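You operate a simulated robot arm through the tools that you are given. There is no shell and no other tool. Be economical: measure what you need, move in short steps, check, and stop when the job is done.

Carry out the task below with a simulated robot arm. There is one attempt and no reset: what you move stays moved.

## Task
Start the engine from the console and let it settle at idle.
Fine: throttle back to IDLE, load knob at 0, ignition on, its cover left open; hold the start button down till it fires, three tries at most; see IDLE on the message display; press no other button, other controls end as they began.

The check looks at the end state, three seconds after you hand in, the way a careful person would. Anything else that was tipped, shoved, dropped, spilled or broken makes it a failure. Lids that push on must go on centred and level and be pressed home; caps that screw on are set level and turned clockwise until they are tight.

## Robot
A 7-joint arm with a fingered hand on a trunk, on a base that drives. Base frame: it is fixed to the floor where the robot stands at the start and does not move with it; the origin is under the middle of the robot, x ahead of it, y to its left, z up; the surface under the hand at the start is at about z = 0.845. Lengths are in m, angles in degrees, forces in N, time in s.
Its first joint turns from -69.0 to 172.0 degrees. Places, roughly: door bolt [0.9, 3.8, 1.1]; emergency button [0.4, 1.1, 0.9]; fan switch [0.5, 0.7, 0.9]; ignition switch [0.5, 1, 0.9]; limit knob [0.5, 0.4, 0.9]; load knob [0.5, 0.5, 0.9]; main switch [0.5, 0.8, 0.9]; message display [0.7, 0.7, 1.1]; record button [0.4, 1.3, 0.9]; reset button [0.4, 0.8, 0.9]; start button [0.4, 1, 0.9]; stop button [0.4, 0.9, 0.9]; switch cover [0.5, 1, 0.9]; throttle lever [0.5, 0.2, 1]; yellow hold button [0.4, 0.7, 0.9]. Payload 5 kg.
The TCP is the grasp point between the finger pads, 0.032 m short of the fingertips. In the tool frame z runs along the fingers and y along their closing line. Largest opening 0.16 m; the body of the gripper starts 0.089 m behind the TCP. The gripper is a hand of 3 fingers: y runs from the thumb to the fingers, the wrist lies at [0, 0, -0.252] in the tool frame, and closing takes about 1.5 s.
Orientation is that of the tool frame in the base frame, as a unit quaternion [x, y, z, w]. With the fingers straight down and closing along the base's y, the tool's x points along the base's -x, its y along +y and its z along -z.

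## Interface
- The arm moves only by the tool move_arm. Its argument "moves" is a list of rows, each an object (a shift or turn left out is 0, a gripper value left out holds the last) with "rot": the turn, a rotation vector about the tool's x, y, z in degrees, a list of three; "xyz": the shift along the tool's x, y, z in m, a list of three; "gripper": the closure in counts, from 0 (fully open) to 255 (shut). In form: [{"rot": [ax, ay, az], "xyz": [tx, ty, tz], "gripper": gripper}, ...]. A call has 1 to 10 rows; each row shifts and turns the commanded pose from where the row before left it, along the tool's axes as they then stand. Each row takes 0.2 s and may step no farther than 0.05 m and 8.6 degrees from the row before; otherwise, or with a gripper value out of range, the whole call is refused. A pose out of reach is approached as far as the arm can. The call stops where the force on the tool passes 40 N (or 10 N more than at its start, if that is more) or the arm is blocked; 0.2 s more then pass. Each finger travels about 0.108 m/s and halts on what it meets, pressing with about 26 N; the grip force reading is that of the motor and also rises with nothing between the fingers. The clock runs only during rows and for 0.2 s after the last one: add rows that do not move to give the fingers time. The reply holds the time, the measured pose of the TCP, the force on the tool along the base axes, the opening and the grip force, in the units named above and with some noise, with the torque about the TCP (base axes, N m) and any sound that the robot's microphone picked up.
- Cameras (640 x 400 px; columns grow to the right, rows downward): "scene" is now at [0.1194, 0.0606, 1.3105]; the picture's right is [0.66, -0.75, -0.00], its down [-0.27, -0.24, -0.93] and it looks along [0.70, 0.62, -0.36] (base axes); focal length 219 px, centre (320, 200). "wrist" rides on the gripper at [0.065, -0.004, -0.116] in the tool frame; the picture's right is [0.06, 1.00, 0.00], its down [-0.87, 0.05, -0.49] and it looks along [-0.49, 0.03, 0.87] (tool axes); focal length 261 px, centre (320, 200). There is no depth. A picture from a camera that has moved, and an enlarged one, comes with that camera's place and axes in the base frame and with its lens.
- camera(camera): a new picture of that camera. It takes no simulated time.
- lift_body(by): slides the trunk up (or, below 0, down) by that many m; the arm and the scene camera ride with it, the base frame stays. It gives what a move gives, with no picture.
- drive_base(legs): drives the robot by 1 to 6 legs, each [ahead, left, turn to the left] in m, m and degrees, along the robot's own axes; the way and the turn of a leg run together, so that a leg with both is an arc; at most 1.5 m and 180 degrees a leg. The arm and the cameras ride along, it lands a little off, and it stops where it bumps. It gives what a move gives.
- preshape(shape): the hand has 3 fingers and takes this shape, open, in about a second: jaw (thumb against the fingers, like two jaws); tri (thumb and two fingers); tip (a fingertip pinch); poke (one finger out to press); point (the index stretched); flat (the hand flat); cup (the hand cupped); fist (a fist). The gripper value then closes the fingers along that shape, each until it touches; the sizes above hold for jaw. It gives what a move gives, with no picture.
- head_to(pan, tilt): turns the head with the scene camera to pan (to the left, within 86 degrees either way) and tilt (down, from -29 to 69), counted from straight ahead of the robot. It gives what a move gives.
- inspect(camera, box): a new picture of the part [left, top, right, bottom] of that camera's present view, enlarged. It takes no simulated time.
- finish_job(): hands the job in; it is judged then, once.

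Go step by step. Nothing tells you exact positions but the pictures and the camera data: compare them with the known pose of the tool, close in by small moves and look again before you grip or let go. The budget is 120 turns and 82 pictures, counting those below and the enlarged ones. Unless the task says otherwise, let go and move clear before handing in, and close with one line.

The tools are called after "Request:" as a command line: name --argument value ..., lists and objects as JSON in quotes. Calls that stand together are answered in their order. move_arm: Moves the arm, as the interface text tells. Its arguments: {"type":"object","properties":{"moves":{"type":"array","items":{"type":"object","properties":{"rot":{"type":"array","items":{"type":"number"}},"xyz":{"type":"array","items":{"type":"number"}},"gripper":{"type":"number"}}}}},"required":["moves"]} The other tools are called the same way: lift_body (by) slides the trunk up or down; preshape (shape) gives the hand a shape; drive_base (legs) drives the base; head_to (pan, tilt) turns the head that bears the scene camera; camera (camera) takes a picture; inspect (camera, box) takes an enlarged picture of a part of a camera's view; finish_job () hands the job in.

At the start:

```text
time: 0.0
tcp_pos: [0.3731, 0.3021, 1.2679]
tcp_rot: [0.0, 1.0, 0.0, 0.0]
force: [0.4, -0.6, -0.3]
wrist_torque: [0.01, 0.0, -0.03]
width: 0.1602
gripper_force: 0.0
shape: jaw
trunk travel left (down, up): [-0.45, 0.49]
robot x, y, heading: [0.0009, 0.0028, -0.4]
head pan, tilt: [41.4, 20.9]
```

scene: 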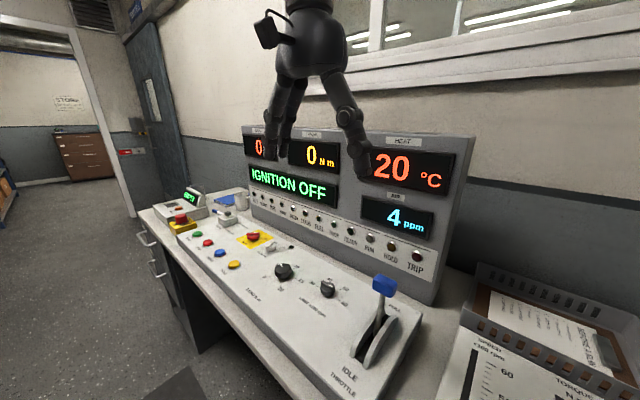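
wrist: 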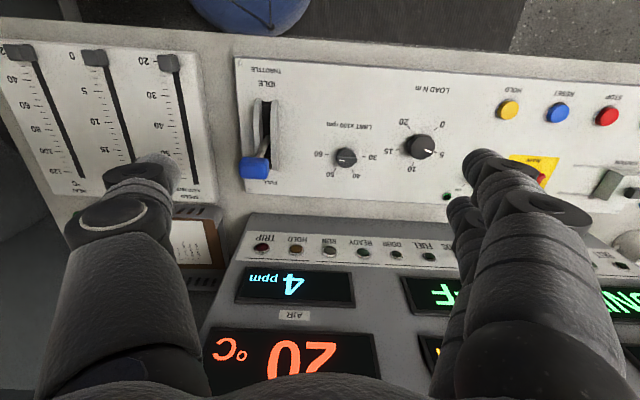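

I see the console, with the throttle near FULL, the load knob around 5 and the ignition off. I'll look closer at the console and the papers before moving.

Request:
inspect --camera "scene" --box '[140, 170, 300, 270]'

Request:
inspect --camera "scene" --box '[240, 230, 440, 390]'

Request:
inspect --camera "wrist" --box '[230, 60, 470, 210]'

```text
4.00 times, centred on (220, 220) of scene
camera zoom: at [0.1194, 0.0606, 1.3105], right [0.66, -0.75, 0.0], down [-0.27, -0.24, -0.93], along [0.7, 0.62, -0.36], focal length 878 px, centre (720, 120)
```

zoom: 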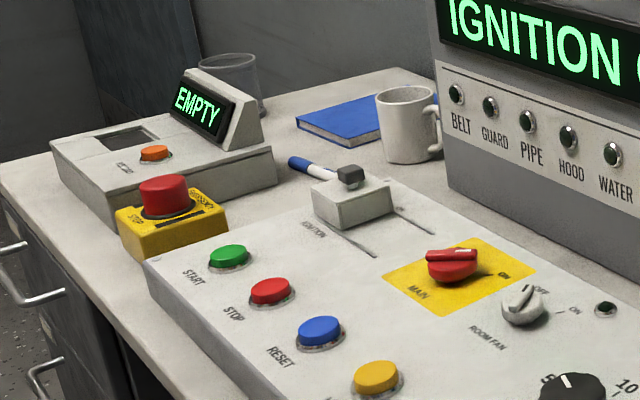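

```text
2.50 times, centred on (340, 310) of scene
camera zoom: at [0.1194, 0.0606, 1.3105], right [0.66, -0.75, 0.0], down [-0.27, -0.24, -0.93], along [0.7, 0.62, -0.36], focal length 548 px, centre (270, -75)
```

zoom: 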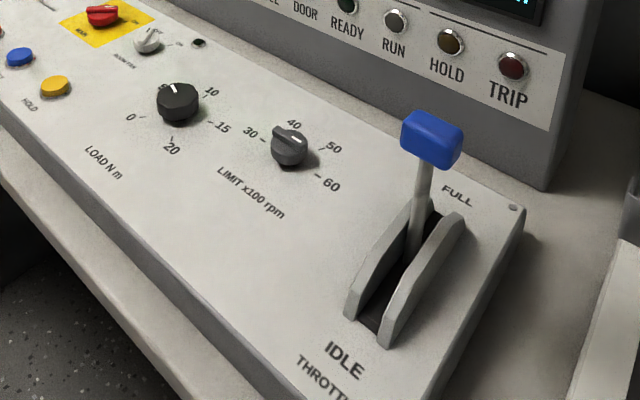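

```text
2.67 times, centred on (350, 135) of wrist
camera zoom: at [0.3081, 0.2964, 1.3834], right [-0.06, 1.0, 0.0], down [0.87, 0.05, 0.49], along [0.49, 0.03, -0.87], focal length 695 px, centre (240, 373)
```

zoom: 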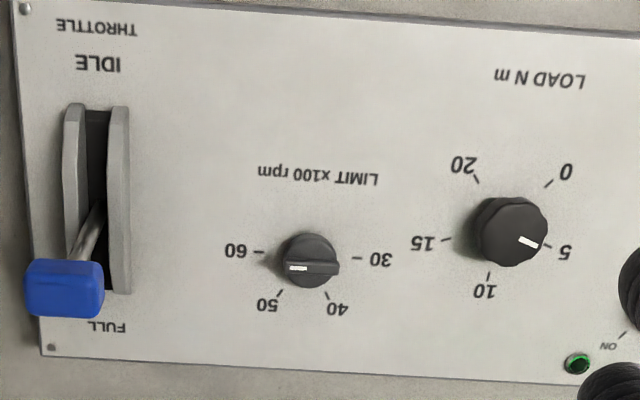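

The throttle lever is up at FULL, the load points at 5 and the main switch appears ON. I'll look around with the head to check the driving space and the far controls.

Request:
head_to --pan 0 --tilt 60

Request:
camera --camera "scene"

Request:
head_to --pan 80 --tilt 45

Request:
camera --camera "scene"

```text
time: 1.1
tcp_pos: [0.3733, 0.3033, 1.2673]
tcp_rot: [0.001, 1.0, 0.0, 0.0]
force: [-0.3, 0.5, 0.2]
wrist_torque: [0.01, 0.01, 0.04]
width: 0.1598
gripper_force: 0.1
shape: jaw
trunk travel left (down, up): [-0.45, 0.49]
robot x, y, heading: [-0.0028, 0.0007, -0.1]
head pan, tilt: [0.0, 60.0]
```

```text
76 pictures are left
camera scene: at [0.1163, -0.0008, 1.2539], right [0.0, -1.0, 0.0], down [-0.87, 0.0, -0.5], along [0.5, 0.0, -0.87], focal length 219 px, centre (320, 200)
```

scene: 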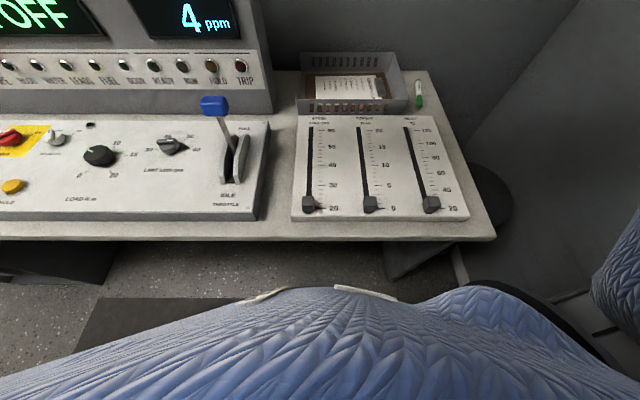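

```text
time: 2.6
tcp_pos: [0.373, 0.3016, 1.2669]
tcp_rot: [0.0, 1.0, 0.0, 0.0]
force: [-0.3, -0.9, -0.2]
wrist_torque: [-0.02, 0.0, -0.03]
width: 0.1599
gripper_force: 0.0
shape: jaw
trunk travel left (down, up): [-0.45, 0.49]
robot x, y, heading: [-0.0009, 0.0016, 0.1]
head pan, tilt: [80.0, 45.0]
```

```text
75 pictures are left
camera scene: at [0.0638, 0.0792, 1.2733], right [0.98, -0.17, 0.0], down [-0.12, -0.7, -0.71], along [0.12, 0.7, -0.71], focal length 219 px, centre (320, 200)
```

scene: 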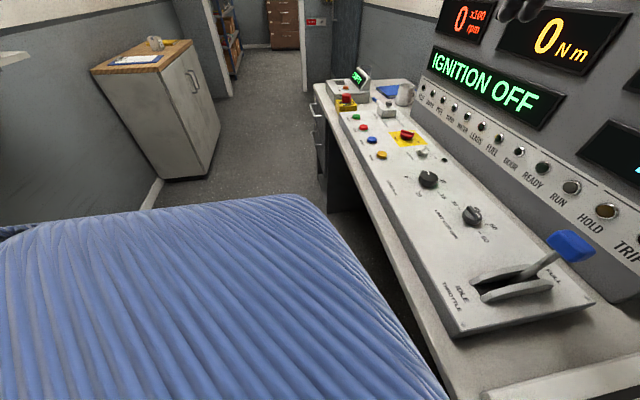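

The throttle knob triangulates to about (0.489, 0.206, 0.976) and the space to the left is clear. I'll shape a single poking finger and see where its tip lies.

Request:
preshape --shape "poke"

Request:
head_to --pan 40 --tilt 10

Request:
camera --camera "scene"

Request:
camera --camera "wrist"

```text
time: 3.5
tcp_pos: [0.3732, 0.3023, 1.2666]
tcp_rot: [-0.001, 1.0, 0.0, 0.0]
force: [0.1, -0.4, -0.2]
wrist_torque: [-0.01, -0.01, -0.01]
width: 0.0
gripper_force: 0.0
shape: poke
trunk travel left (down, up): [-0.45, 0.49]
robot x, y, heading: [0.0034, -0.0009, 0.2]
head pan, tilt: [80.0, 45.0]
```

```text
time: 4.6
tcp_pos: [0.3728, 0.3027, 1.2668]
tcp_rot: [0.0, 1.0, 0.0, 0.0]
force: [1.2, -0.2, 0.5]
wrist_torque: [0.01, 0.01, -0.05]
width: 0.0
gripper_force: 0.1
shape: poke
trunk travel left (down, up): [-0.45, 0.49]
robot x, y, heading: [-0.0002, -0.0026, -0.1]
head pan, tilt: [40.0, 10.0]
```

```text
74 pictures are left
camera scene: at [0.1208, 0.059, 1.3282], right [0.64, -0.77, 0.0], down [-0.13, -0.11, -0.98], along [0.75, 0.63, -0.17], focal length 219 px, centre (320, 200)
```

scene: 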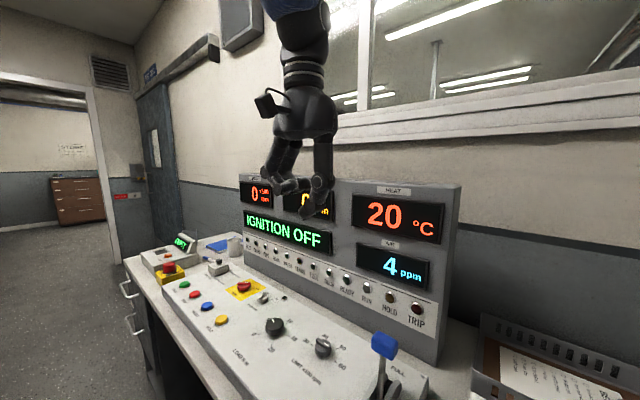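

```text
73 pictures are left
camera wrist: at [0.3081, 0.2965, 1.3834], right [-0.06, 1.0, 0.0], down [0.87, 0.05, 0.49], along [0.49, 0.03, -0.87], focal length 261 px, centre (320, 200)
```

wrist: 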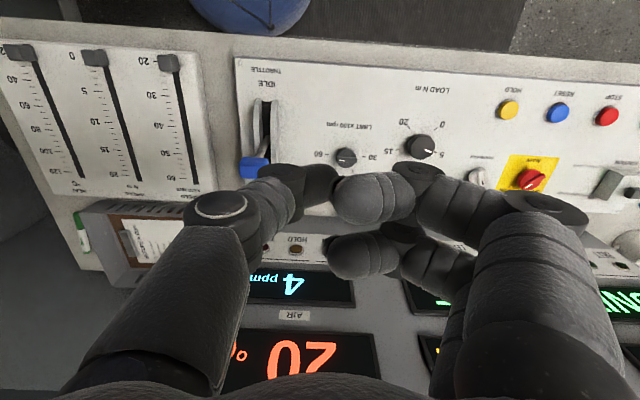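

The poke finger seems to end near the usual fingertip point. I'll zoom in to confirm.

Request:
inspect --camera "scene" --box '[240, 110, 400, 230]'

Request:
inspect --camera "wrist" --box '[180, 130, 500, 300]'

```text
3.33 times, centred on (320, 170) of scene
camera zoom: at [0.1208, 0.059, 1.3282], right [0.64, -0.77, 0.0], down [-0.13, -0.11, -0.98], along [0.75, 0.63, -0.17], focal length 731 px, centre (320, 300)
```

zoom: 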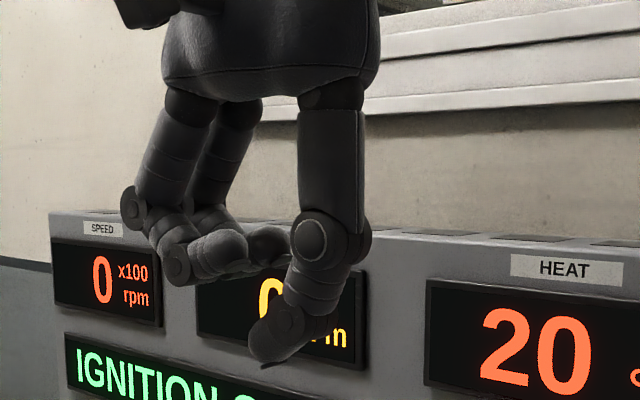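

```text
2.00 times, centred on (340, 215) of wrist
camera zoom: at [0.3081, 0.2965, 1.3834], right [-0.06, 1.0, 0.0], down [0.87, 0.05, 0.49], along [0.49, 0.03, -0.87], focal length 521 px, centre (280, 170)
```

zoom: 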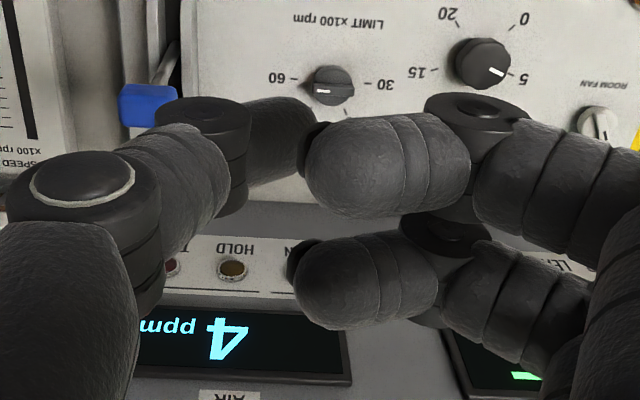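

The poke tip sits about 0.032 below and 0.009 in +y of the TCP. For the throttle I'll use the closed jaw as a pusher behind the lever knob, so I shape and move above and behind it.

Request:
preshape --shape "jaw"

Request:
move_arm --moves '[{"xyz": [-0.0404, -0.0194, 0], "gripper": 255}, {"xyz": [-0.0404, -0.0194, 0]}, {"xyz": [-0.0404, -0.0194, 0]}, {"xyz": [-0.0404, -0.0194, 0]}, {"xyz": [-0.0404, -0.0194, 0]}, {"xyz": [0, 0, 0.04]}, {"xyz": [0, 0, 0.04]}, {"xyz": [0, 0, 0.04]}]'

Request:
head_to --pan 35 --tilt 40

Request:
camera --camera "scene"

Request:
camera --camera "wrist"

```text
time: 5.5
tcp_pos: [0.3732, 0.3024, 1.2664]
tcp_rot: [0.0, 1.0, 0.0, 0.0]
force: [0.7, 0.1, 0.2]
wrist_torque: [0.03, 0.0, 0.01]
width: 0.1599
gripper_force: 0.0
shape: jaw
trunk travel left (down, up): [-0.45, 0.49]
robot x, y, heading: [0.001, -0.0012, -0.3]
head pan, tilt: [40.0, 10.0]
```

```text
time: 7.3
tcp_pos: [0.5759, 0.2044, 1.1459]
tcp_rot: [-0.001, 1.0, 0.0, 0.0]
force: [0.7, 0.1, -0.6]
wrist_torque: [-0.02, 0.03, 0.03]
width: 0.0
gripper_force: 26.1
shape: jaw
trunk travel left (down, up): [-0.45, 0.49]
robot x, y, heading: [-0.0017, -0.0, -0.0]
head pan, tilt: [40.0, 10.0]
```

```text
time: 8.2
tcp_pos: [0.5749, 0.204, 1.1473]
tcp_rot: [0.0, 1.0, 0.0, 0.0]
force: [0.4, -0.1, 0.0]
wrist_torque: [0.01, -0.01, -0.03]
width: 0.0
gripper_force: 25.8
shape: jaw
trunk travel left (down, up): [-0.45, 0.49]
robot x, y, heading: [0.0003, 0.0, -0.1]
head pan, tilt: [35.0, 40.0]
```

```text
70 pictures are left
camera scene: at [0.1192, 0.0479, 1.2807], right [0.57, -0.82, 0.0], down [-0.53, -0.37, -0.77], along [0.63, 0.44, -0.64], focal length 219 px, centre (320, 200)
```

scene: 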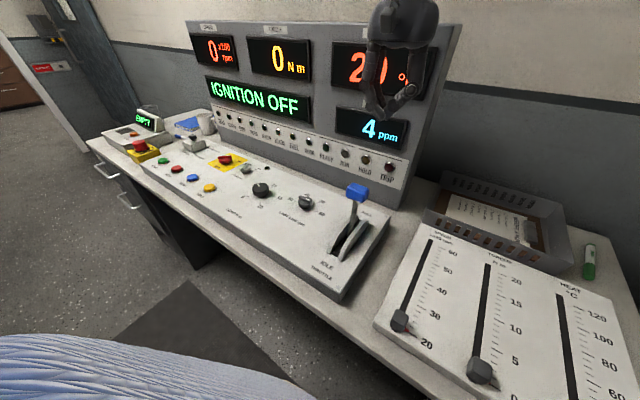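

```text
69 pictures are left
camera wrist: at [0.5104, 0.1986, 1.2638], right [-0.06, 1.0, 0.0], down [0.87, 0.05, 0.49], along [0.49, 0.03, -0.87], focal length 261 px, centre (320, 200)
```

wrist: 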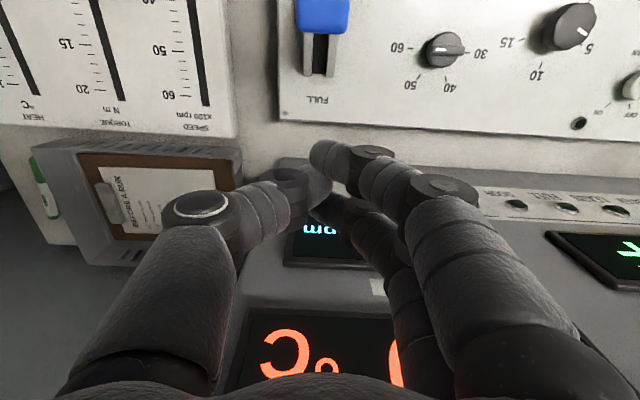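

The hand is behind the lever with clearance. The clipboard says "BEFORE A RUN", so I'll read it and then lower.

Request:
inspect --camera "wrist" --box '[70, 140, 230, 260]'

Request:
move_arm --moves '[{"xyz": [0, 0, 0.04]}, {"xyz": [0, 0, 0.04]}, {"xyz": [0, 0, 0.04]}, {"xyz": [0, 0, 0.038]}]'

Request:
camera --camera "scene"

Request:
camera --camera "wrist"

```text
3.33 times, centred on (150, 200) of wrist
camera zoom: at [0.5104, 0.1986, 1.2638], right [-0.06, 1.0, 0.0], down [0.87, 0.05, 0.49], along [0.49, 0.03, -0.87], focal length 869 px, centre (887, 200)
```

zoom: 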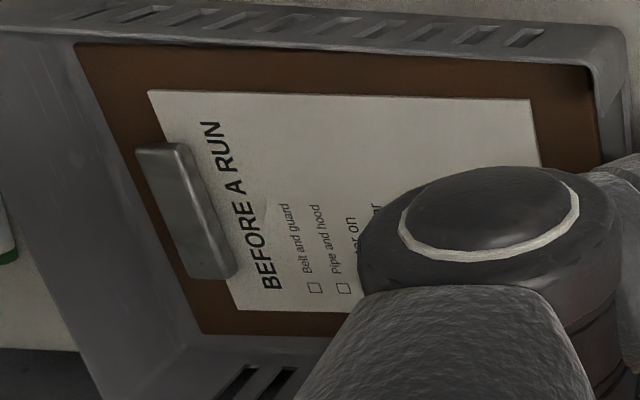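

```text
time: 9.2
tcp_pos: [0.5746, 0.2056, 0.9892]
tcp_rot: [0.0, 1.0, 0.001, -0.001]
force: [0.1, -0.2, -0.1]
wrist_torque: [-0.02, 0.03, 0.01]
width: 0.0
gripper_force: 25.8
shape: jaw
trunk travel left (down, up): [-0.45, 0.49]
robot x, y, heading: [0.0023, 0.0007, 0.1]
head pan, tilt: [35.0, 40.0]
```

```text
67 pictures are left
camera scene: at [0.12, 0.0479, 1.2806], right [0.57, -0.82, 0.0], down [-0.53, -0.37, -0.77], along [0.63, 0.44, -0.64], focal length 219 px, centre (320, 200)
```

scene: 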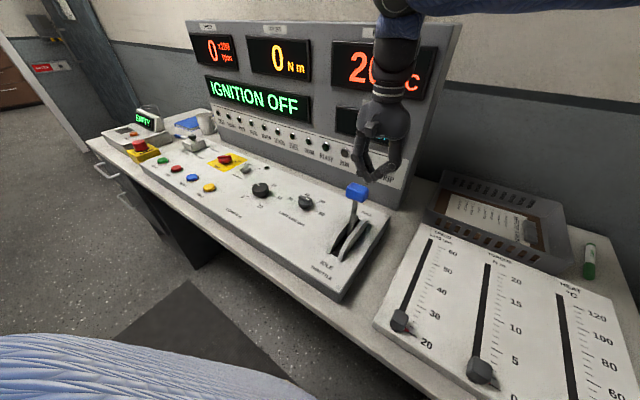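

```text
66 pictures are left
camera wrist: at [0.5102, 0.1997, 1.1051], right [-0.06, 1.0, 0.0], down [0.87, 0.05, 0.49], along [0.49, 0.03, -0.87], focal length 261 px, centre (320, 200)
```

wrist: 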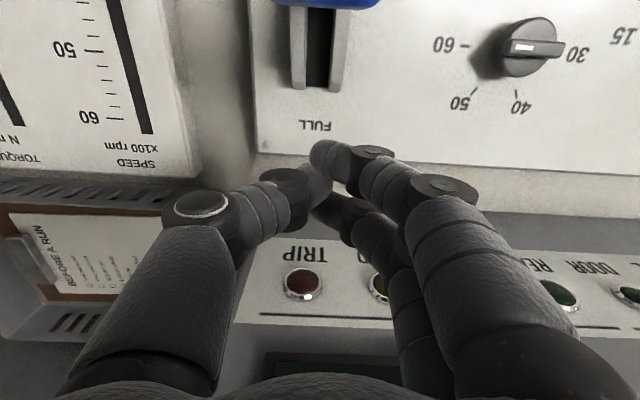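

The fingertips are in line with the slot behind the knob. Now I push toward −x in small steps.

Request:
move_arm --moves '[{"xyz": [0.02, 0, 0]}, {"xyz": [0.02, 0, 0]}, {"xyz": [0.015, 0, 0]}, {"xyz": [0.015, 0, 0]}, {"xyz": [0.015, 0, 0]}, {"xyz": [0.015, 0, 0]}, {"xyz": [0.015, 0, 0]}]'

Request:
camera --camera "scene"

```text
time: 10.8
tcp_pos: [0.4601, 0.205, 0.9888]
tcp_rot: [0.0, 1.0, 0.0, 0.001]
force: [2.0, -0.2, -1.3]
wrist_torque: [-0.01, -0.09, -0.03]
width: 0.0001
gripper_force: 25.9
shape: jaw
trunk travel left (down, up): [-0.45, 0.49]
robot x, y, heading: [-0.0008, 0.0004, -0.2]
head pan, tilt: [35.0, 40.0]
```

```text
65 pictures are left
camera scene: at [0.1194, 0.0479, 1.2806], right [0.57, -0.82, 0.0], down [-0.53, -0.37, -0.77], along [0.63, 0.44, -0.64], focal length 219 px, centre (320, 200)
```

scene: 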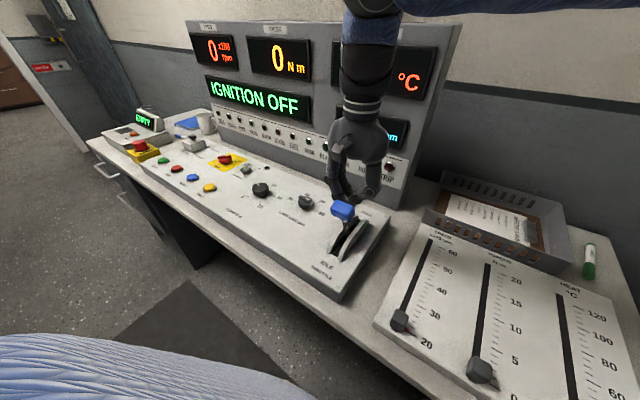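

The lever follows at about 2 N. I'll continue pushing toward the IDLE end.

Request:
move_arm --moves '[{"xyz": [0.015, 0, 0]}, {"xyz": [0.015, 0, 0]}, {"xyz": [0.015, 0, 0]}, {"xyz": [0.01, 0, 0]}, {"xyz": [0.01, 0, 0]}]'

Request:
camera --camera "scene"

```text
time: 11.7
tcp_pos: [0.4188, 0.2052, 0.9926]
tcp_rot: [0.006, 1.0, 0.001, 0.004]
force: [14.9, 1.6, 3.9]
wrist_torque: [0.09, -0.44, -0.02]
width: 0.0002
gripper_force: 26.4
shape: jaw
trunk travel left (down, up): [-0.45, 0.49]
robot x, y, heading: [0.0032, 0.0012, 0.0]
head pan, tilt: [35.0, 40.0]
stopped in row 4: the force on the tool passed its limit at 50 N (the readings are from after the stop); the commanded pose is now the measured one
```

```text
64 pictures are left
camera scene: at [0.1195, 0.0478, 1.2806], right [0.57, -0.82, 0.0], down [-0.53, -0.37, -0.77], along [0.63, 0.44, -0.64], focal length 219 px, centre (320, 200)
```

scene: 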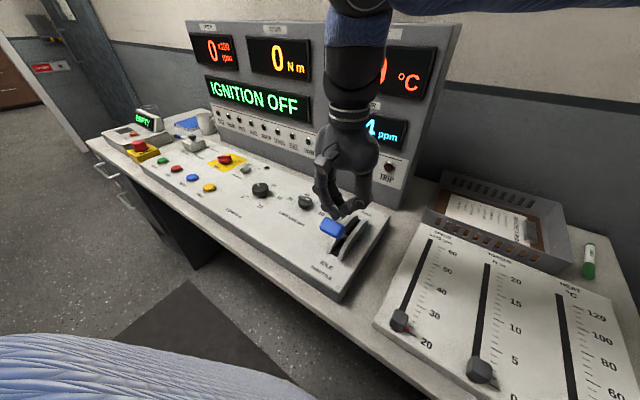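

The push met a stop, so I'll zoom in to see whether the lever is at the IDLE end or the fingers caught on something.

Request:
inspect --camera "scene" --box '[290, 170, 410, 300]'

Request:
inspect --camera "wrist" --box '[200, 0, 440, 200]'

```text
3.08 times, centred on (350, 235) of scene
camera zoom: at [0.1195, 0.0478, 1.2806], right [0.57, -0.82, 0.0], down [-0.53, -0.37, -0.77], along [0.63, 0.44, -0.64], focal length 675 px, centre (228, 92)
```

zoom: 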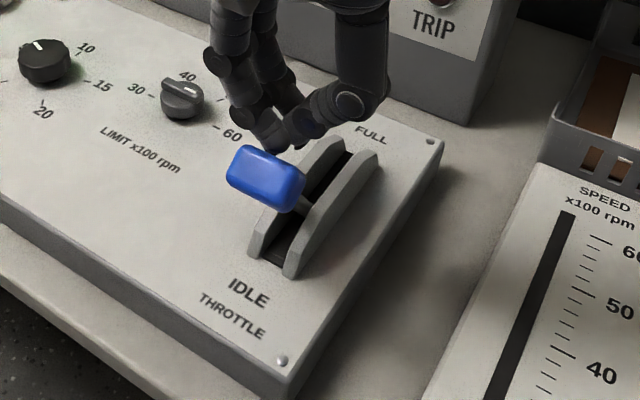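

```text
2.00 times, centred on (320, 100) of wrist
camera zoom: at [0.3524, 0.199, 1.1066], right [-0.05, 1.0, 0.0], down [0.87, 0.04, 0.5], along [0.5, 0.03, -0.87], focal length 521 px, centre (320, 400)
```

zoom: 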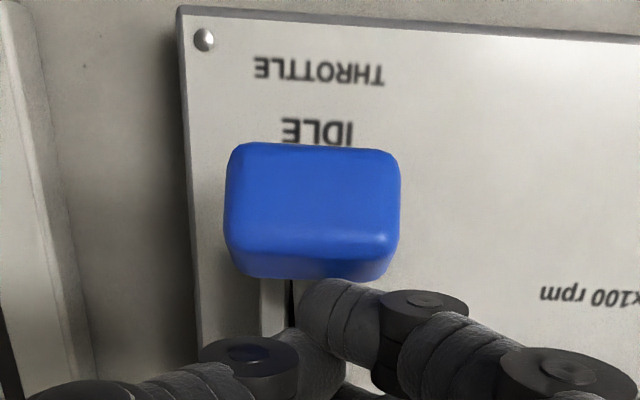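

The lever is well over toward IDLE, but I can't tell if that is its end stop or my fingers catching a cheek. I'll back off, raise and look.

Request:
move_arm --moves '[{"xyz": [-0.03, 0, 0]}, {"xyz": [-0.02, 0, -0.04]}, {"xyz": [0, 0, -0.05]}, {"xyz": [0, 0, -0.05]}]'

Request:
inspect --camera "scene" --box '[290, 170, 410, 300]'

Request:
camera --camera "wrist"

```text
time: 12.7
tcp_pos: [0.464, 0.2039, 1.1332]
tcp_rot: [0.004, 1.0, 0.002, 0.004]
force: [-0.7, -0.4, 0.4]
wrist_torque: [-0.01, -0.01, -0.01]
width: 0.0
gripper_force: 25.7
shape: jaw
trunk travel left (down, up): [-0.45, 0.49]
robot x, y, heading: [0.0018, -0.0016, -0.0]
head pan, tilt: [35.0, 40.0]
```

```text
3.08 times, centred on (350, 235) of scene
camera zoom: at [0.1182, 0.0479, 1.2806], right [0.57, -0.82, 0.0], down [-0.53, -0.37, -0.77], along [0.63, 0.44, -0.64], focal length 675 px, centre (228, 92)
```

zoom: 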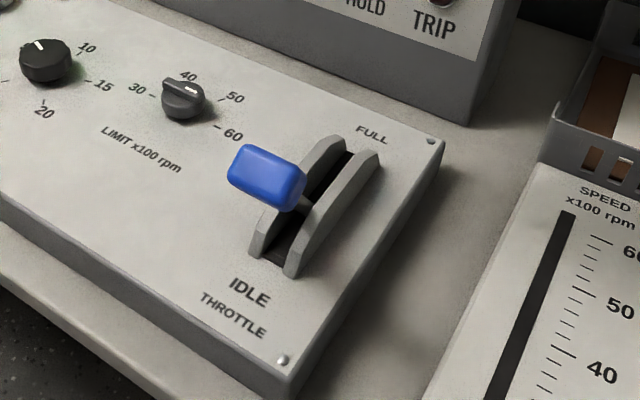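

```text
60 pictures are left
camera wrist: at [0.399, 0.1984, 1.2484], right [-0.06, 1.0, 0.0], down [0.87, 0.05, 0.5], along [0.5, 0.03, -0.87], focal length 261 px, centre (320, 200)
```

wrist: 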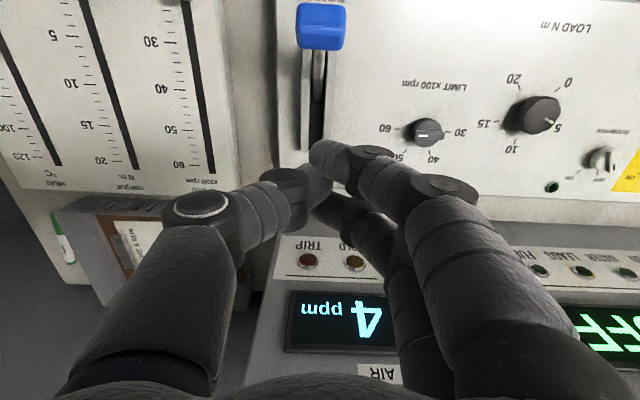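

The lever is clear of my fingers and leans toward IDLE. To be sure of the end stop, I'll push again with the tips higher, above any cheek.

Request:
move_arm --moves '[{"xyz": [0, 0, 0.045]}, {"xyz": [0, 0, 0.045]}, {"xyz": [0, 0, 0.044]}, {"xyz": [0.02, 0, 0]}, {"xyz": [0.01, 0, 0]}, {"xyz": [0.008, 0, 0]}, {"xyz": [0.006, 0, 0]}, {"xyz": [0.006, 0, 0]}, {"xyz": [0.006, 0, 0]}]'

Request:
inspect --camera "scene" --box '[290, 170, 410, 300]'

```text
time: 14.7
tcp_pos: [0.4135, 0.2032, 0.9958]
tcp_rot: [0.005, 1.0, 0.002, 0.003]
force: [28.4, 3.6, 6.5]
wrist_torque: [0.12, -0.77, -0.11]
width: 0.0
gripper_force: 26.1
shape: jaw
trunk travel left (down, up): [-0.45, 0.49]
robot x, y, heading: [0.0016, 0.0016, -0.1]
head pan, tilt: [35.0, 40.0]
```

```text
3.08 times, centred on (350, 235) of scene
camera zoom: at [0.1217, 0.0479, 1.2806], right [0.57, -0.82, 0.0], down [-0.53, -0.37, -0.77], along [0.63, 0.44, -0.64], focal length 675 px, centre (228, 92)
```

zoom: 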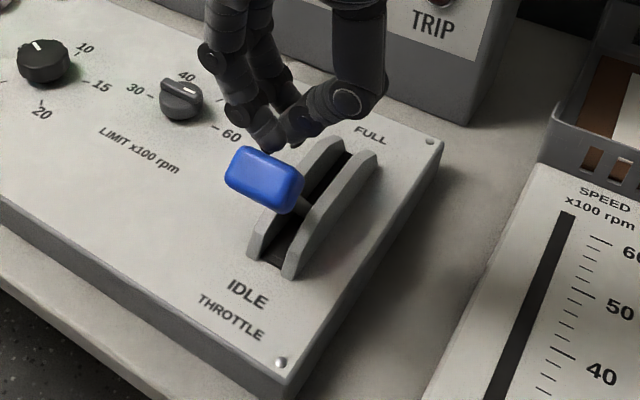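

The same firm stop at the knob means the throttle is at IDLE. Now I retract, open a little and move over the load knob.

Request:
move_arm --moves '[{"xyz": [-0.02, 0, 0]}, {"xyz": [-0.02, 0, -0.04]}, {"xyz": [0, 0, -0.05]}, {"xyz": [0.0, 0.048, 0]}, {"xyz": [0.01, 0.048, 0]}, {"xyz": [0.01, 0.048, 0]}, {"xyz": [0.01, 0.048, 0], "gripper": 120}, {"xyz": [0, 0.048, 0]}, {"xyz": [0, 0.048, 0]}, {"xyz": [0, 0, 0]}]'

Request:
camera --camera "wrist"

Request:
head_to --pan 45 --tilt 35

Request:
camera --camera "scene"

```text
time: 17.1
tcp_pos: [0.4624, 0.4435, 1.1175]
tcp_rot: [0.032, 0.999, 0.03, -0.007]
force: [0.7, 0.3, 0.4]
wrist_torque: [0.02, -0.04, 0.01]
width: 0.0844
gripper_force: 0.2
shape: jaw
out of reach, approached as far as the arm can: row 9
trunk travel left (down, up): [-0.45, 0.49]
robot x, y, heading: [0.0008, 0.0016, -0.0]
head pan, tilt: [35.0, 40.0]
stopped in row 10: the arm was blocked; the commanded pose is now the measured one
```

```text
58 pictures are left
camera wrist: at [0.3982, 0.4344, 1.2354], right [0.0, 1.0, 0.06], down [0.88, -0.03, 0.48], along [0.48, 0.05, -0.87], focal length 261 px, centre (320, 200)
```

wrist: 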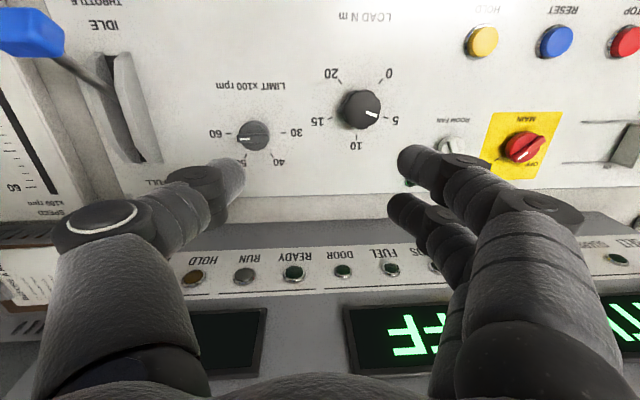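

```text
time: 17.8
tcp_pos: [0.4619, 0.4438, 1.1184]
tcp_rot: [0.031, 0.999, 0.029, -0.005]
force: [-0.7, 0.0, 0.4]
wrist_torque: [0.0, 0.01, 0.01]
width: 0.0842
gripper_force: 0.1
shape: jaw
trunk travel left (down, up): [-0.45, 0.49]
robot x, y, heading: [0.0019, 0.0003, -0.3]
head pan, tilt: [45.0, 35.0]
```

```text
57 pictures are left
camera scene: at [0.1121, 0.0615, 1.2881], right [0.71, -0.71, 0.0], down [-0.41, -0.41, -0.82], along [0.58, 0.58, -0.57], focal length 219 px, centre (320, 200)
```

scene: 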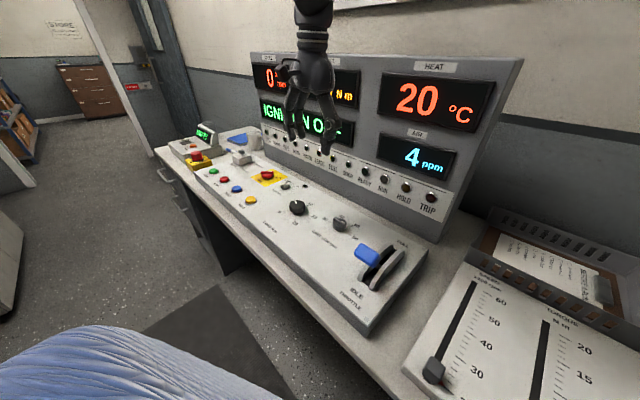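

The arm ran out of reach sideways, so I'll drive the base 0.4 m left, parallel to the bench, with the hand high.

Request:
drive_base --legs '[[0, 0.4, 0]]'

Request:
camera --camera "wrist"

```text
time: 20.3
tcp_pos: [0.4592, 0.84, 1.1177]
tcp_rot: [0.03, 0.999, 0.03, -0.005]
force: [-0.4, 0.9, -0.6]
wrist_torque: [0.0, 0.0, 0.01]
width: 0.0844
gripper_force: 0.0
shape: jaw
trunk travel left (down, up): [-0.45, 0.49]
robot x, y, heading: [0.0012, 0.3978, 0.1]
head pan, tilt: [45.0, 35.0]
```

```text
56 pictures are left
camera wrist: at [0.3951, 0.8309, 1.236], right [0.0, 1.0, 0.06], down [0.87, -0.03, 0.48], along [0.48, 0.05, -0.87], focal length 261 px, centre (320, 200)
```

wrist: 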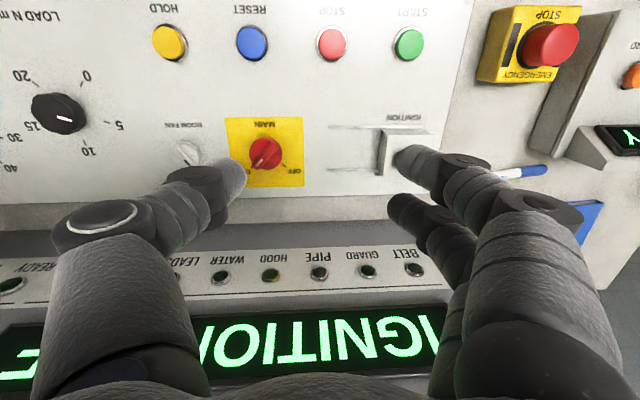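

Triangulating from the two wrist views puts the load knob at about (0.461, 0.513), with its top at z≈0.862. I level the tool and move above it.

Request:
move_arm --moves '[{"rot": [3.4, -0.7, -3.6]}, {"xyz": [0, -0.0467, 0]}, {"xyz": [0, -0.0467, 0]}, {"xyz": [0, -0.0467, 0]}, {"xyz": [0, -0.0467, 0]}, {"xyz": [0, -0.0467, 0]}, {"xyz": [0, -0.0467, 0]}, {"xyz": [0, -0.0467, 0]}, {"xyz": [0, 0, 0.05]}, {"xyz": [0, 0, 0.05]}]'

Request:
camera --camera "wrist"

Request:
head_to --pan 0 --tilt 40

Request:
camera --camera "scene"

```text
time: 22.5
tcp_pos: [0.4623, 0.5114, 1.0172]
tcp_rot: [-0.002, 1.0, 0.001, 0.002]
force: [-0.4, 0.0, 0.7]
wrist_torque: [0.01, 0.01, -0.04]
width: 0.0845
gripper_force: 0.1
shape: jaw
trunk travel left (down, up): [-0.45, 0.49]
robot x, y, heading: [0.0, 0.3941, 0.4]
head pan, tilt: [45.0, 35.0]
```

```text
55 pictures are left
camera wrist: at [0.3976, 0.5045, 1.1334], right [-0.07, 1.0, 0.0], down [0.87, 0.06, 0.49], along [0.49, 0.03, -0.87], focal length 261 px, centre (320, 200)
```

wrist: 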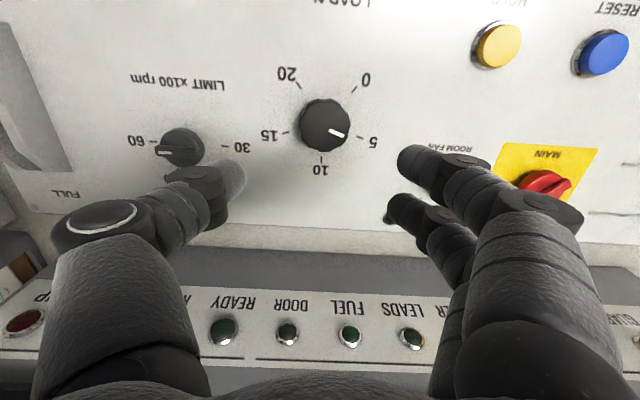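

```text
time: 23.6
tcp_pos: [0.4624, 0.5105, 1.0176]
tcp_rot: [-0.002, 1.0, 0.0, 0.001]
force: [-0.3, 0.7, 0.3]
wrist_torque: [0.0, 0.01, 0.01]
width: 0.0847
gripper_force: 0.1
shape: jaw
trunk travel left (down, up): [-0.45, 0.49]
robot x, y, heading: [-0.0014, 0.3961, -0.0]
head pan, tilt: [0.0, 40.0]
```

```text
54 pictures are left
camera scene: at [0.1341, 0.3936, 1.2806], right [0.0, -1.0, 0.0], down [-0.64, 0.0, -0.77], along [0.77, 0.0, -0.64], focal length 219 px, centre (320, 200)
```

scene: 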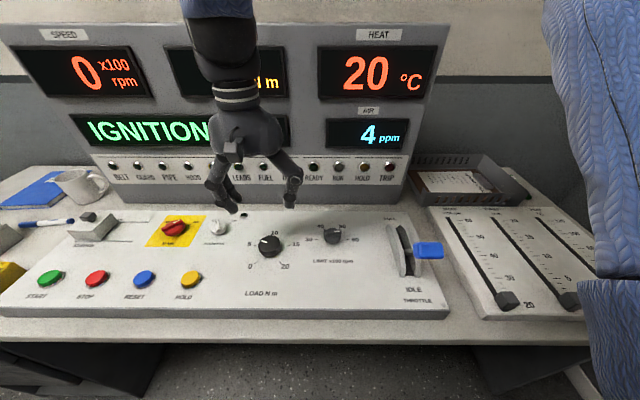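

The hand is centred over the load knob. I'll lower until the tips are just above the panel.

Request:
move_arm --moves '[{"xyz": [0, 0.003, 0.045]}, {"xyz": [0, 0, 0.045]}, {"xyz": [0, 0, 0.03]}, {"xyz": [0, 0, 0.008]}, {"xyz": [0, 0, 0.004]}, {"xyz": [0, 0, 0]}]'

Request:
camera --camera "wrist"

Request:
inspect --camera "scene" --box '[200, 180, 360, 300]'

```text
time: 25.0
tcp_pos: [0.4617, 0.5157, 0.8864]
tcp_rot: [-0.002, 1.0, 0.001, 0.002]
force: [-0.3, 0.6, -0.6]
wrist_torque: [0.01, -0.03, 0.02]
width: 0.0845
gripper_force: 0.1
shape: jaw
trunk travel left (down, up): [-0.45, 0.49]
robot x, y, heading: [0.0017, 0.3934, 0.1]
head pan, tilt: [0.0, 40.0]
```

```text
53 pictures are left
camera wrist: at [0.3959, 0.5092, 1.0027], right [-0.07, 1.0, 0.0], down [0.87, 0.06, 0.49], along [0.49, 0.03, -0.87], focal length 261 px, centre (320, 200)
```

wrist: 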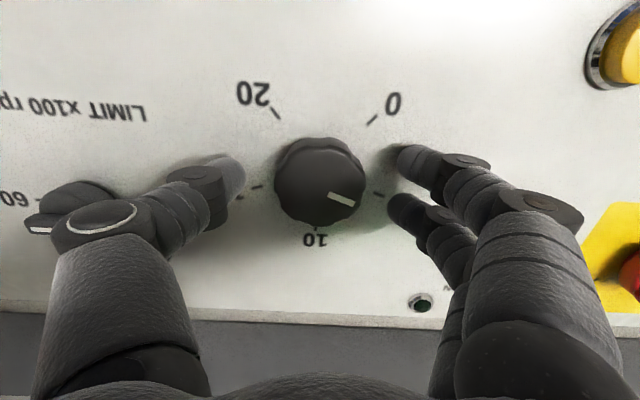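

```text
3.33 times, centred on (280, 240) of scene
camera zoom: at [0.1341, 0.3936, 1.2806], right [0.0, -1.0, 0.0], down [-0.64, 0.0, -0.77], along [0.77, 0.0, -0.64], focal length 731 px, centre (453, 67)
```

zoom: 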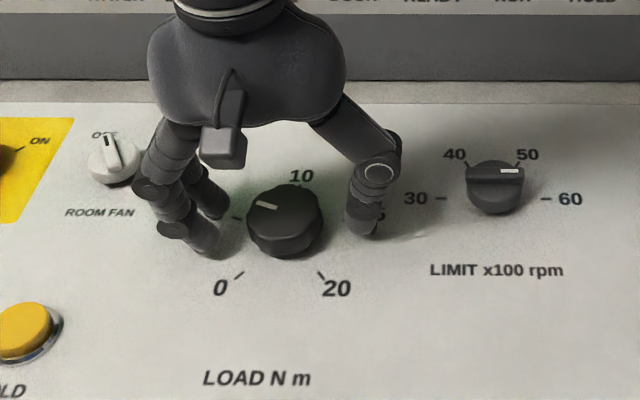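

Thumb and fingers straddle the knob symmetrically. I'll lower 1 cm more and close.

Request:
move_arm --moves '[{"xyz": [0, 0, 0.005]}, {"xyz": [0, 0, 0.005]}, {"gripper": 255}, {}, {}, {}, {}]'

Request:
camera --camera "wrist"

```text
time: 26.6
tcp_pos: [0.4617, 0.512, 0.8775]
tcp_rot: [-0.001, 1.0, 0.001, 0.002]
force: [-2.7, -15.9, 19.1]
wrist_torque: [-1.26, 0.09, -0.05]
width: 0.0441
gripper_force: 26.0
shape: jaw
trunk travel left (down, up): [-0.45, 0.49]
robot x, y, heading: [-0.002, 0.3952, -0.0]
head pan, tilt: [0.0, 40.0]
stopped in row 7: the force on the tool passed its limit at 41 N (the readings are from after the stop); the commanded pose is now the measured one
```

```text
51 pictures are left
camera wrist: at [0.3953, 0.5064, 0.9942], right [-0.06, 1.0, 0.0], down [0.87, 0.06, 0.5], along [0.5, 0.03, -0.87], focal length 261 px, centre (320, 200)
```

wrist: 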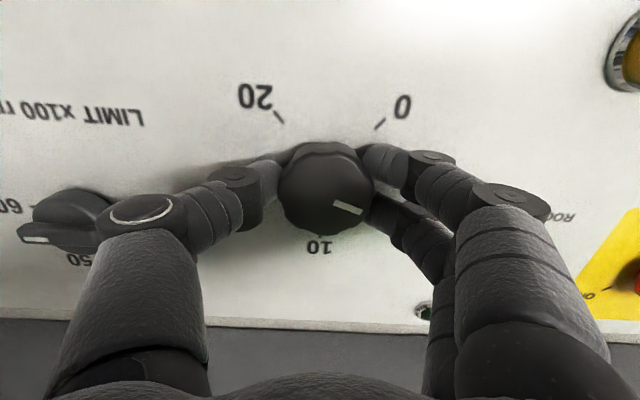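

The knob is gripped, but with some side and upward load. I'll relax by shifting slightly up and toward −y.

Request:
move_arm --moves '[{"xyz": [0, -0.002, -0.002]}, {}, {}]'

```text
time: 27.4
tcp_pos: [0.4611, 0.5114, 0.8783]
tcp_rot: [0.0, 1.0, 0.0, 0.002]
force: [-4.7, -11.6, -2.4]
wrist_torque: [-0.47, 0.11, -0.07]
width: 0.0427
gripper_force: 25.6
shape: jaw
trunk travel left (down, up): [-0.45, 0.49]
robot x, y, heading: [0.0035, 0.3955, 0.2]
head pan, tilt: [0.0, 40.0]
```

The load has eased. Now I turn counter-clockwise from above, half way first.

Request:
move_arm --moves '[{"rot": [0, 0, -8]}, {"rot": [0, 0, -8]}, {"rot": [0, 0, -8]}, {"rot": [0, 0, -8]}]'

Request:
inspect --camera "scene" --box '[200, 180, 360, 300]'

```text
time: 28.4
tcp_pos: [0.4627, 0.5123, 0.8792]
tcp_rot: [-0.278, 0.961, 0.0, 0.002]
force: [12.7, -10.0, -3.9]
wrist_torque: [-0.4, -0.37, -0.13]
width: 0.0423
gripper_force: 26.6
shape: jaw
trunk travel left (down, up): [-0.45, 0.49]
robot x, y, heading: [-0.0008, 0.3947, -0.1]
head pan, tilt: [0.0, 40.0]
```

```text
3.33 times, centred on (280, 240) of scene
camera zoom: at [0.1352, 0.3927, 1.2805], right [0.0, -1.0, 0.0], down [-0.64, 0.0, -0.77], along [0.77, 0.0, -0.64], focal length 731 px, centre (453, 67)
```

zoom: 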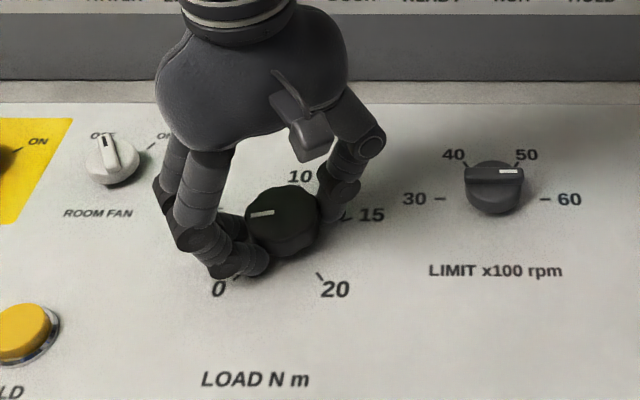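

The knob turns along and the pointer is moving toward 0. I'll turn the rest.

Request:
move_arm --moves '[{"rot": [0, 0, -8]}, {"rot": [0, 0, -8]}, {"rot": [0, 0, -8]}, {"rot": [0, 0, -6]}, {}]'

Request:
inspect --camera "scene" --box '[200, 180, 360, 300]'

Request:
camera --camera "wrist"

```text
time: 29.6
tcp_pos: [0.4639, 0.5126, 0.8792]
tcp_rot: [-0.516, 0.857, 0.0, 0.003]
force: [27.3, 0.0, 8.7]
wrist_torque: [-0.31, -1.07, -0.18]
width: 0.0414
gripper_force: 25.9
shape: jaw
trunk travel left (down, up): [-0.45, 0.49]
robot x, y, heading: [0.0031, 0.3923, 0.5]
head pan, tilt: [0.0, 40.0]
```

```text
3.33 times, centred on (280, 240) of scene
camera zoom: at [0.1357, 0.3934, 1.2805], right [0.0, -1.0, 0.0], down [-0.64, 0.0, -0.77], along [0.77, 0.0, -0.64], focal length 731 px, centre (453, 67)
```

zoom: 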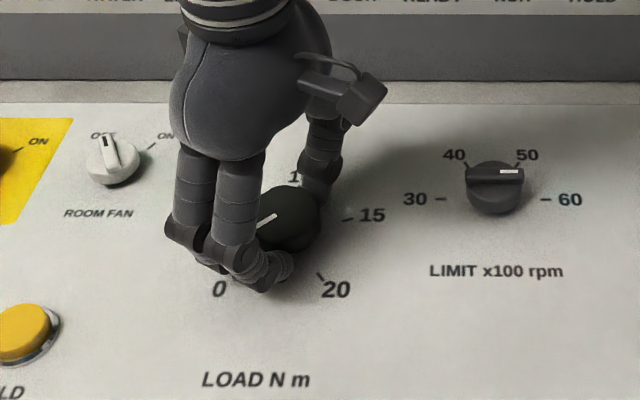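

```text
48 pictures are left
camera wrist: at [0.4361, 0.4513, 0.9955], right [-0.91, 0.41, 0.0], down [0.36, 0.79, 0.49], along [0.21, 0.45, -0.87], focal length 261 px, centre (320, 200)
```

wrist: 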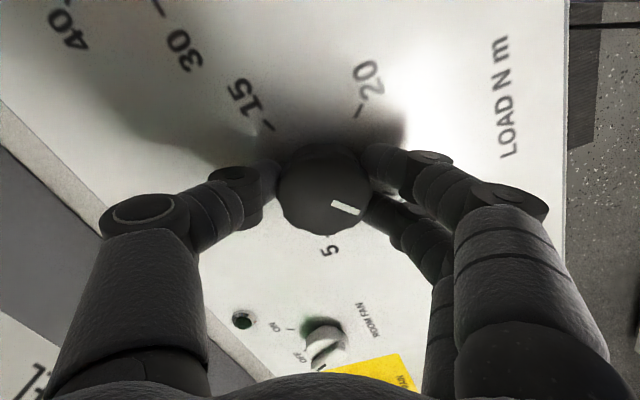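

The tool turned 62° without slipping; the scale needs about 67.5° from 5 to 0. I'll relieve the side load and turn the last bit.

Request:
move_arm --moves '[{"xyz": [-0.001, -0.0018, 0]}, {"rot": [0, 0, -3]}, {"rot": [0, 0, -2.5]}, {}]'

```text
time: 30.6
tcp_pos: [0.4642, 0.5128, 0.8784]
tcp_rot: [-0.557, 0.83, -0.001, 0.002]
force: [16.8, 4.5, 6.7]
wrist_torque: [-0.12, -0.73, -0.18]
width: 0.0416
gripper_force: 26.3
shape: jaw
trunk travel left (down, up): [-0.45, 0.49]
robot x, y, heading: [0.0012, 0.3968, 0.0]
head pan, tilt: [0.0, 40.0]
```

The tool has turned 67.7° in total. Now I release, rise and check the pointer.

Request:
move_arm --moves '[{"gripper": 110}, {}, {}, {}, {"xyz": [0, 0, -0.02]}, {"xyz": [0, 0, -0.05]}, {"xyz": [0, 0, -0.05]}, {"xyz": [0, 0, -0.05]}]'

Request:
inspect --camera "scene" --box '[220, 200, 320, 280]'

Request:
inspect --camera "wrist" --box '[220, 0, 460, 180]'

```text
time: 32.4
tcp_pos: [0.463, 0.5124, 1.0488]
tcp_rot: [-0.557, 0.83, -0.001, 0.002]
force: [-0.6, 0.1, 0.7]
wrist_torque: [-0.02, -0.02, -0.02]
width: 0.0904
gripper_force: 0.1
shape: jaw
trunk travel left (down, up): [-0.45, 0.49]
robot x, y, heading: [-0.0021, 0.3922, 0.2]
head pan, tilt: [0.0, 40.0]
```

```text
5.00 times, centred on (270, 240) of scene
camera zoom: at [0.133, 0.3934, 1.2806], right [0.0, -1.0, 0.0], down [-0.64, 0.0, -0.77], along [0.77, 0.0, -0.64], focal length 1097 px, centre (570, 0)
```

zoom: 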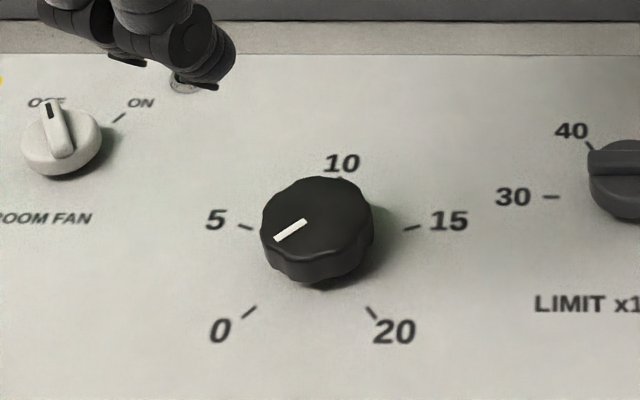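

```text
2.22 times, centred on (340, 90) of wrist
camera zoom: at [0.4417, 0.4488, 1.1662], right [-0.95, 0.32, 0.0], down [0.28, 0.82, 0.49], along [0.16, 0.47, -0.87], focal length 579 px, centre (276, 444)
```

zoom: 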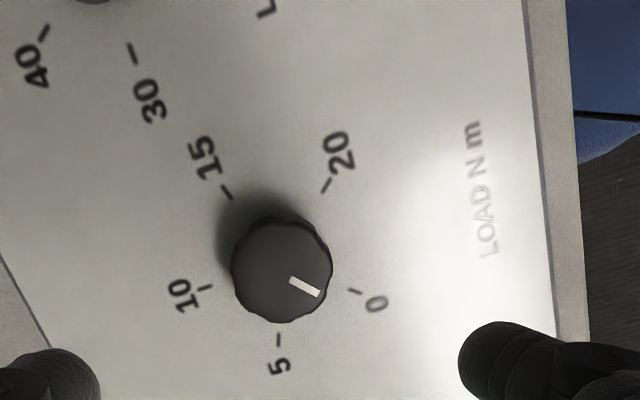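

The pointer is about 8° short of the 0 tick; the scale sweeps nearer 70° per 5. I'll re-grip, slightly better centred, and turn a bit more.

Request:
move_arm --moves '[{"xyz": [-0.0025, -0.0022, 0.05]}, {"xyz": [0, 0, 0.05]}, {"xyz": [0, 0, 0.05]}, {"xyz": [0, 0, 0.019]}, {"gripper": 255}, {}, {}, {}]'

Request:
move_arm --moves '[{"rot": [0, 0, -4]}, {"rot": [0, 0, -4]}, {}]'

Request:
inspect --camera "scene" --box '[220, 200, 320, 280]'

```text
refused: row 1 steps farther than a row can; nothing moved
```

```text
time: 33.2
tcp_pos: [0.4639, 0.5123, 1.049]
tcp_rot: [-0.614, 0.789, -0.001, 0.001]
force: [0.0, -0.4, -0.4]
wrist_torque: [0.0, 0.03, 0.0]
width: 0.0906
gripper_force: 0.0
shape: jaw
trunk travel left (down, up): [-0.45, 0.49]
robot x, y, heading: [-0.0026, 0.3948, 0.1]
head pan, tilt: [0.0, 40.0]
```

```text
5.00 times, centred on (270, 240) of scene
camera zoom: at [0.134, 0.3933, 1.2806], right [0.0, -1.0, 0.0], down [-0.64, 0.0, -0.77], along [0.77, 0.0, -0.64], focal length 1097 px, centre (570, 0)
```

zoom: 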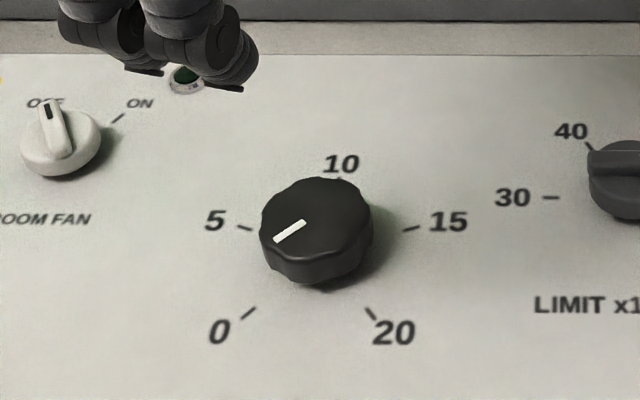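

The first call was refused, so only an in-air rotation happened. I'll rotate back and redo the descent and grip.

Request:
move_arm --moves '[{"rot": [0, 0, 8]}, {"rot": [0, 0, 8]}, {"xyz": [-0.0025, -0.0014, 0.04]}, {"xyz": [0, 0, 0.048]}, {"xyz": [0, 0, 0.048]}, {"xyz": [0, 0, 0.033]}, {"gripper": 255}, {}, {}, {}]'

```text
time: 35.4
tcp_pos: [0.4678, 0.5135, 0.8802]
tcp_rot: [-0.497, 0.868, -0.001, 0.002]
force: [-0.4, -0.3, -2.7]
wrist_torque: [0.0, 0.01, -0.02]
width: 0.0418
gripper_force: 25.8
shape: jaw
trunk travel left (down, up): [-0.45, 0.49]
robot x, y, heading: [-0.0034, 0.3931, -0.1]
head pan, tilt: [0.0, 40.0]
```

That is a clean grip with almost no side force. I turn the remaining ~9°.

Request:
move_arm --moves '[{"rot": [0, 0, -4.5]}, {"rot": [0, 0, -4.5]}, {}]'

Request:
inspect --camera "wrist" --box '[220, 100, 420, 260]'

```text
time: 36.2
tcp_pos: [0.4667, 0.5135, 0.8805]
tcp_rot: [-0.564, 0.826, -0.001, 0.002]
force: [3.3, 3.5, -3.3]
wrist_torque: [0.08, -0.05, -0.69]
width: 0.0419
gripper_force: 25.6
shape: jaw
trunk travel left (down, up): [-0.45, 0.49]
robot x, y, heading: [-0.0023, 0.3969, 0.3]
head pan, tilt: [0.0, 40.0]
```

```text
2.50 times, centred on (320, 180) of wrist
camera zoom: at [0.4468, 0.45, 0.9969], right [-0.95, 0.31, 0.0], down [0.26, 0.83, 0.49], along [0.15, 0.47, -0.87], focal length 652 px, centre (320, 250)
```

zoom: 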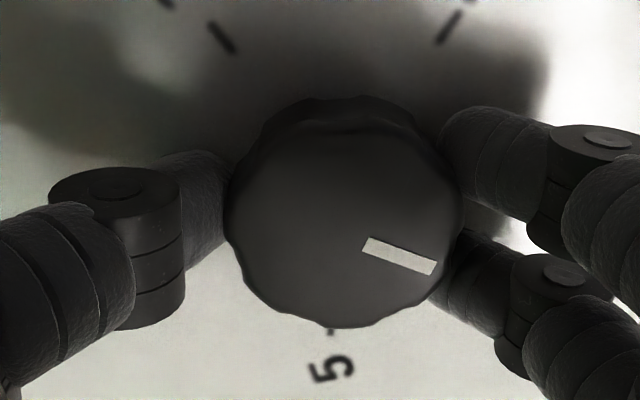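

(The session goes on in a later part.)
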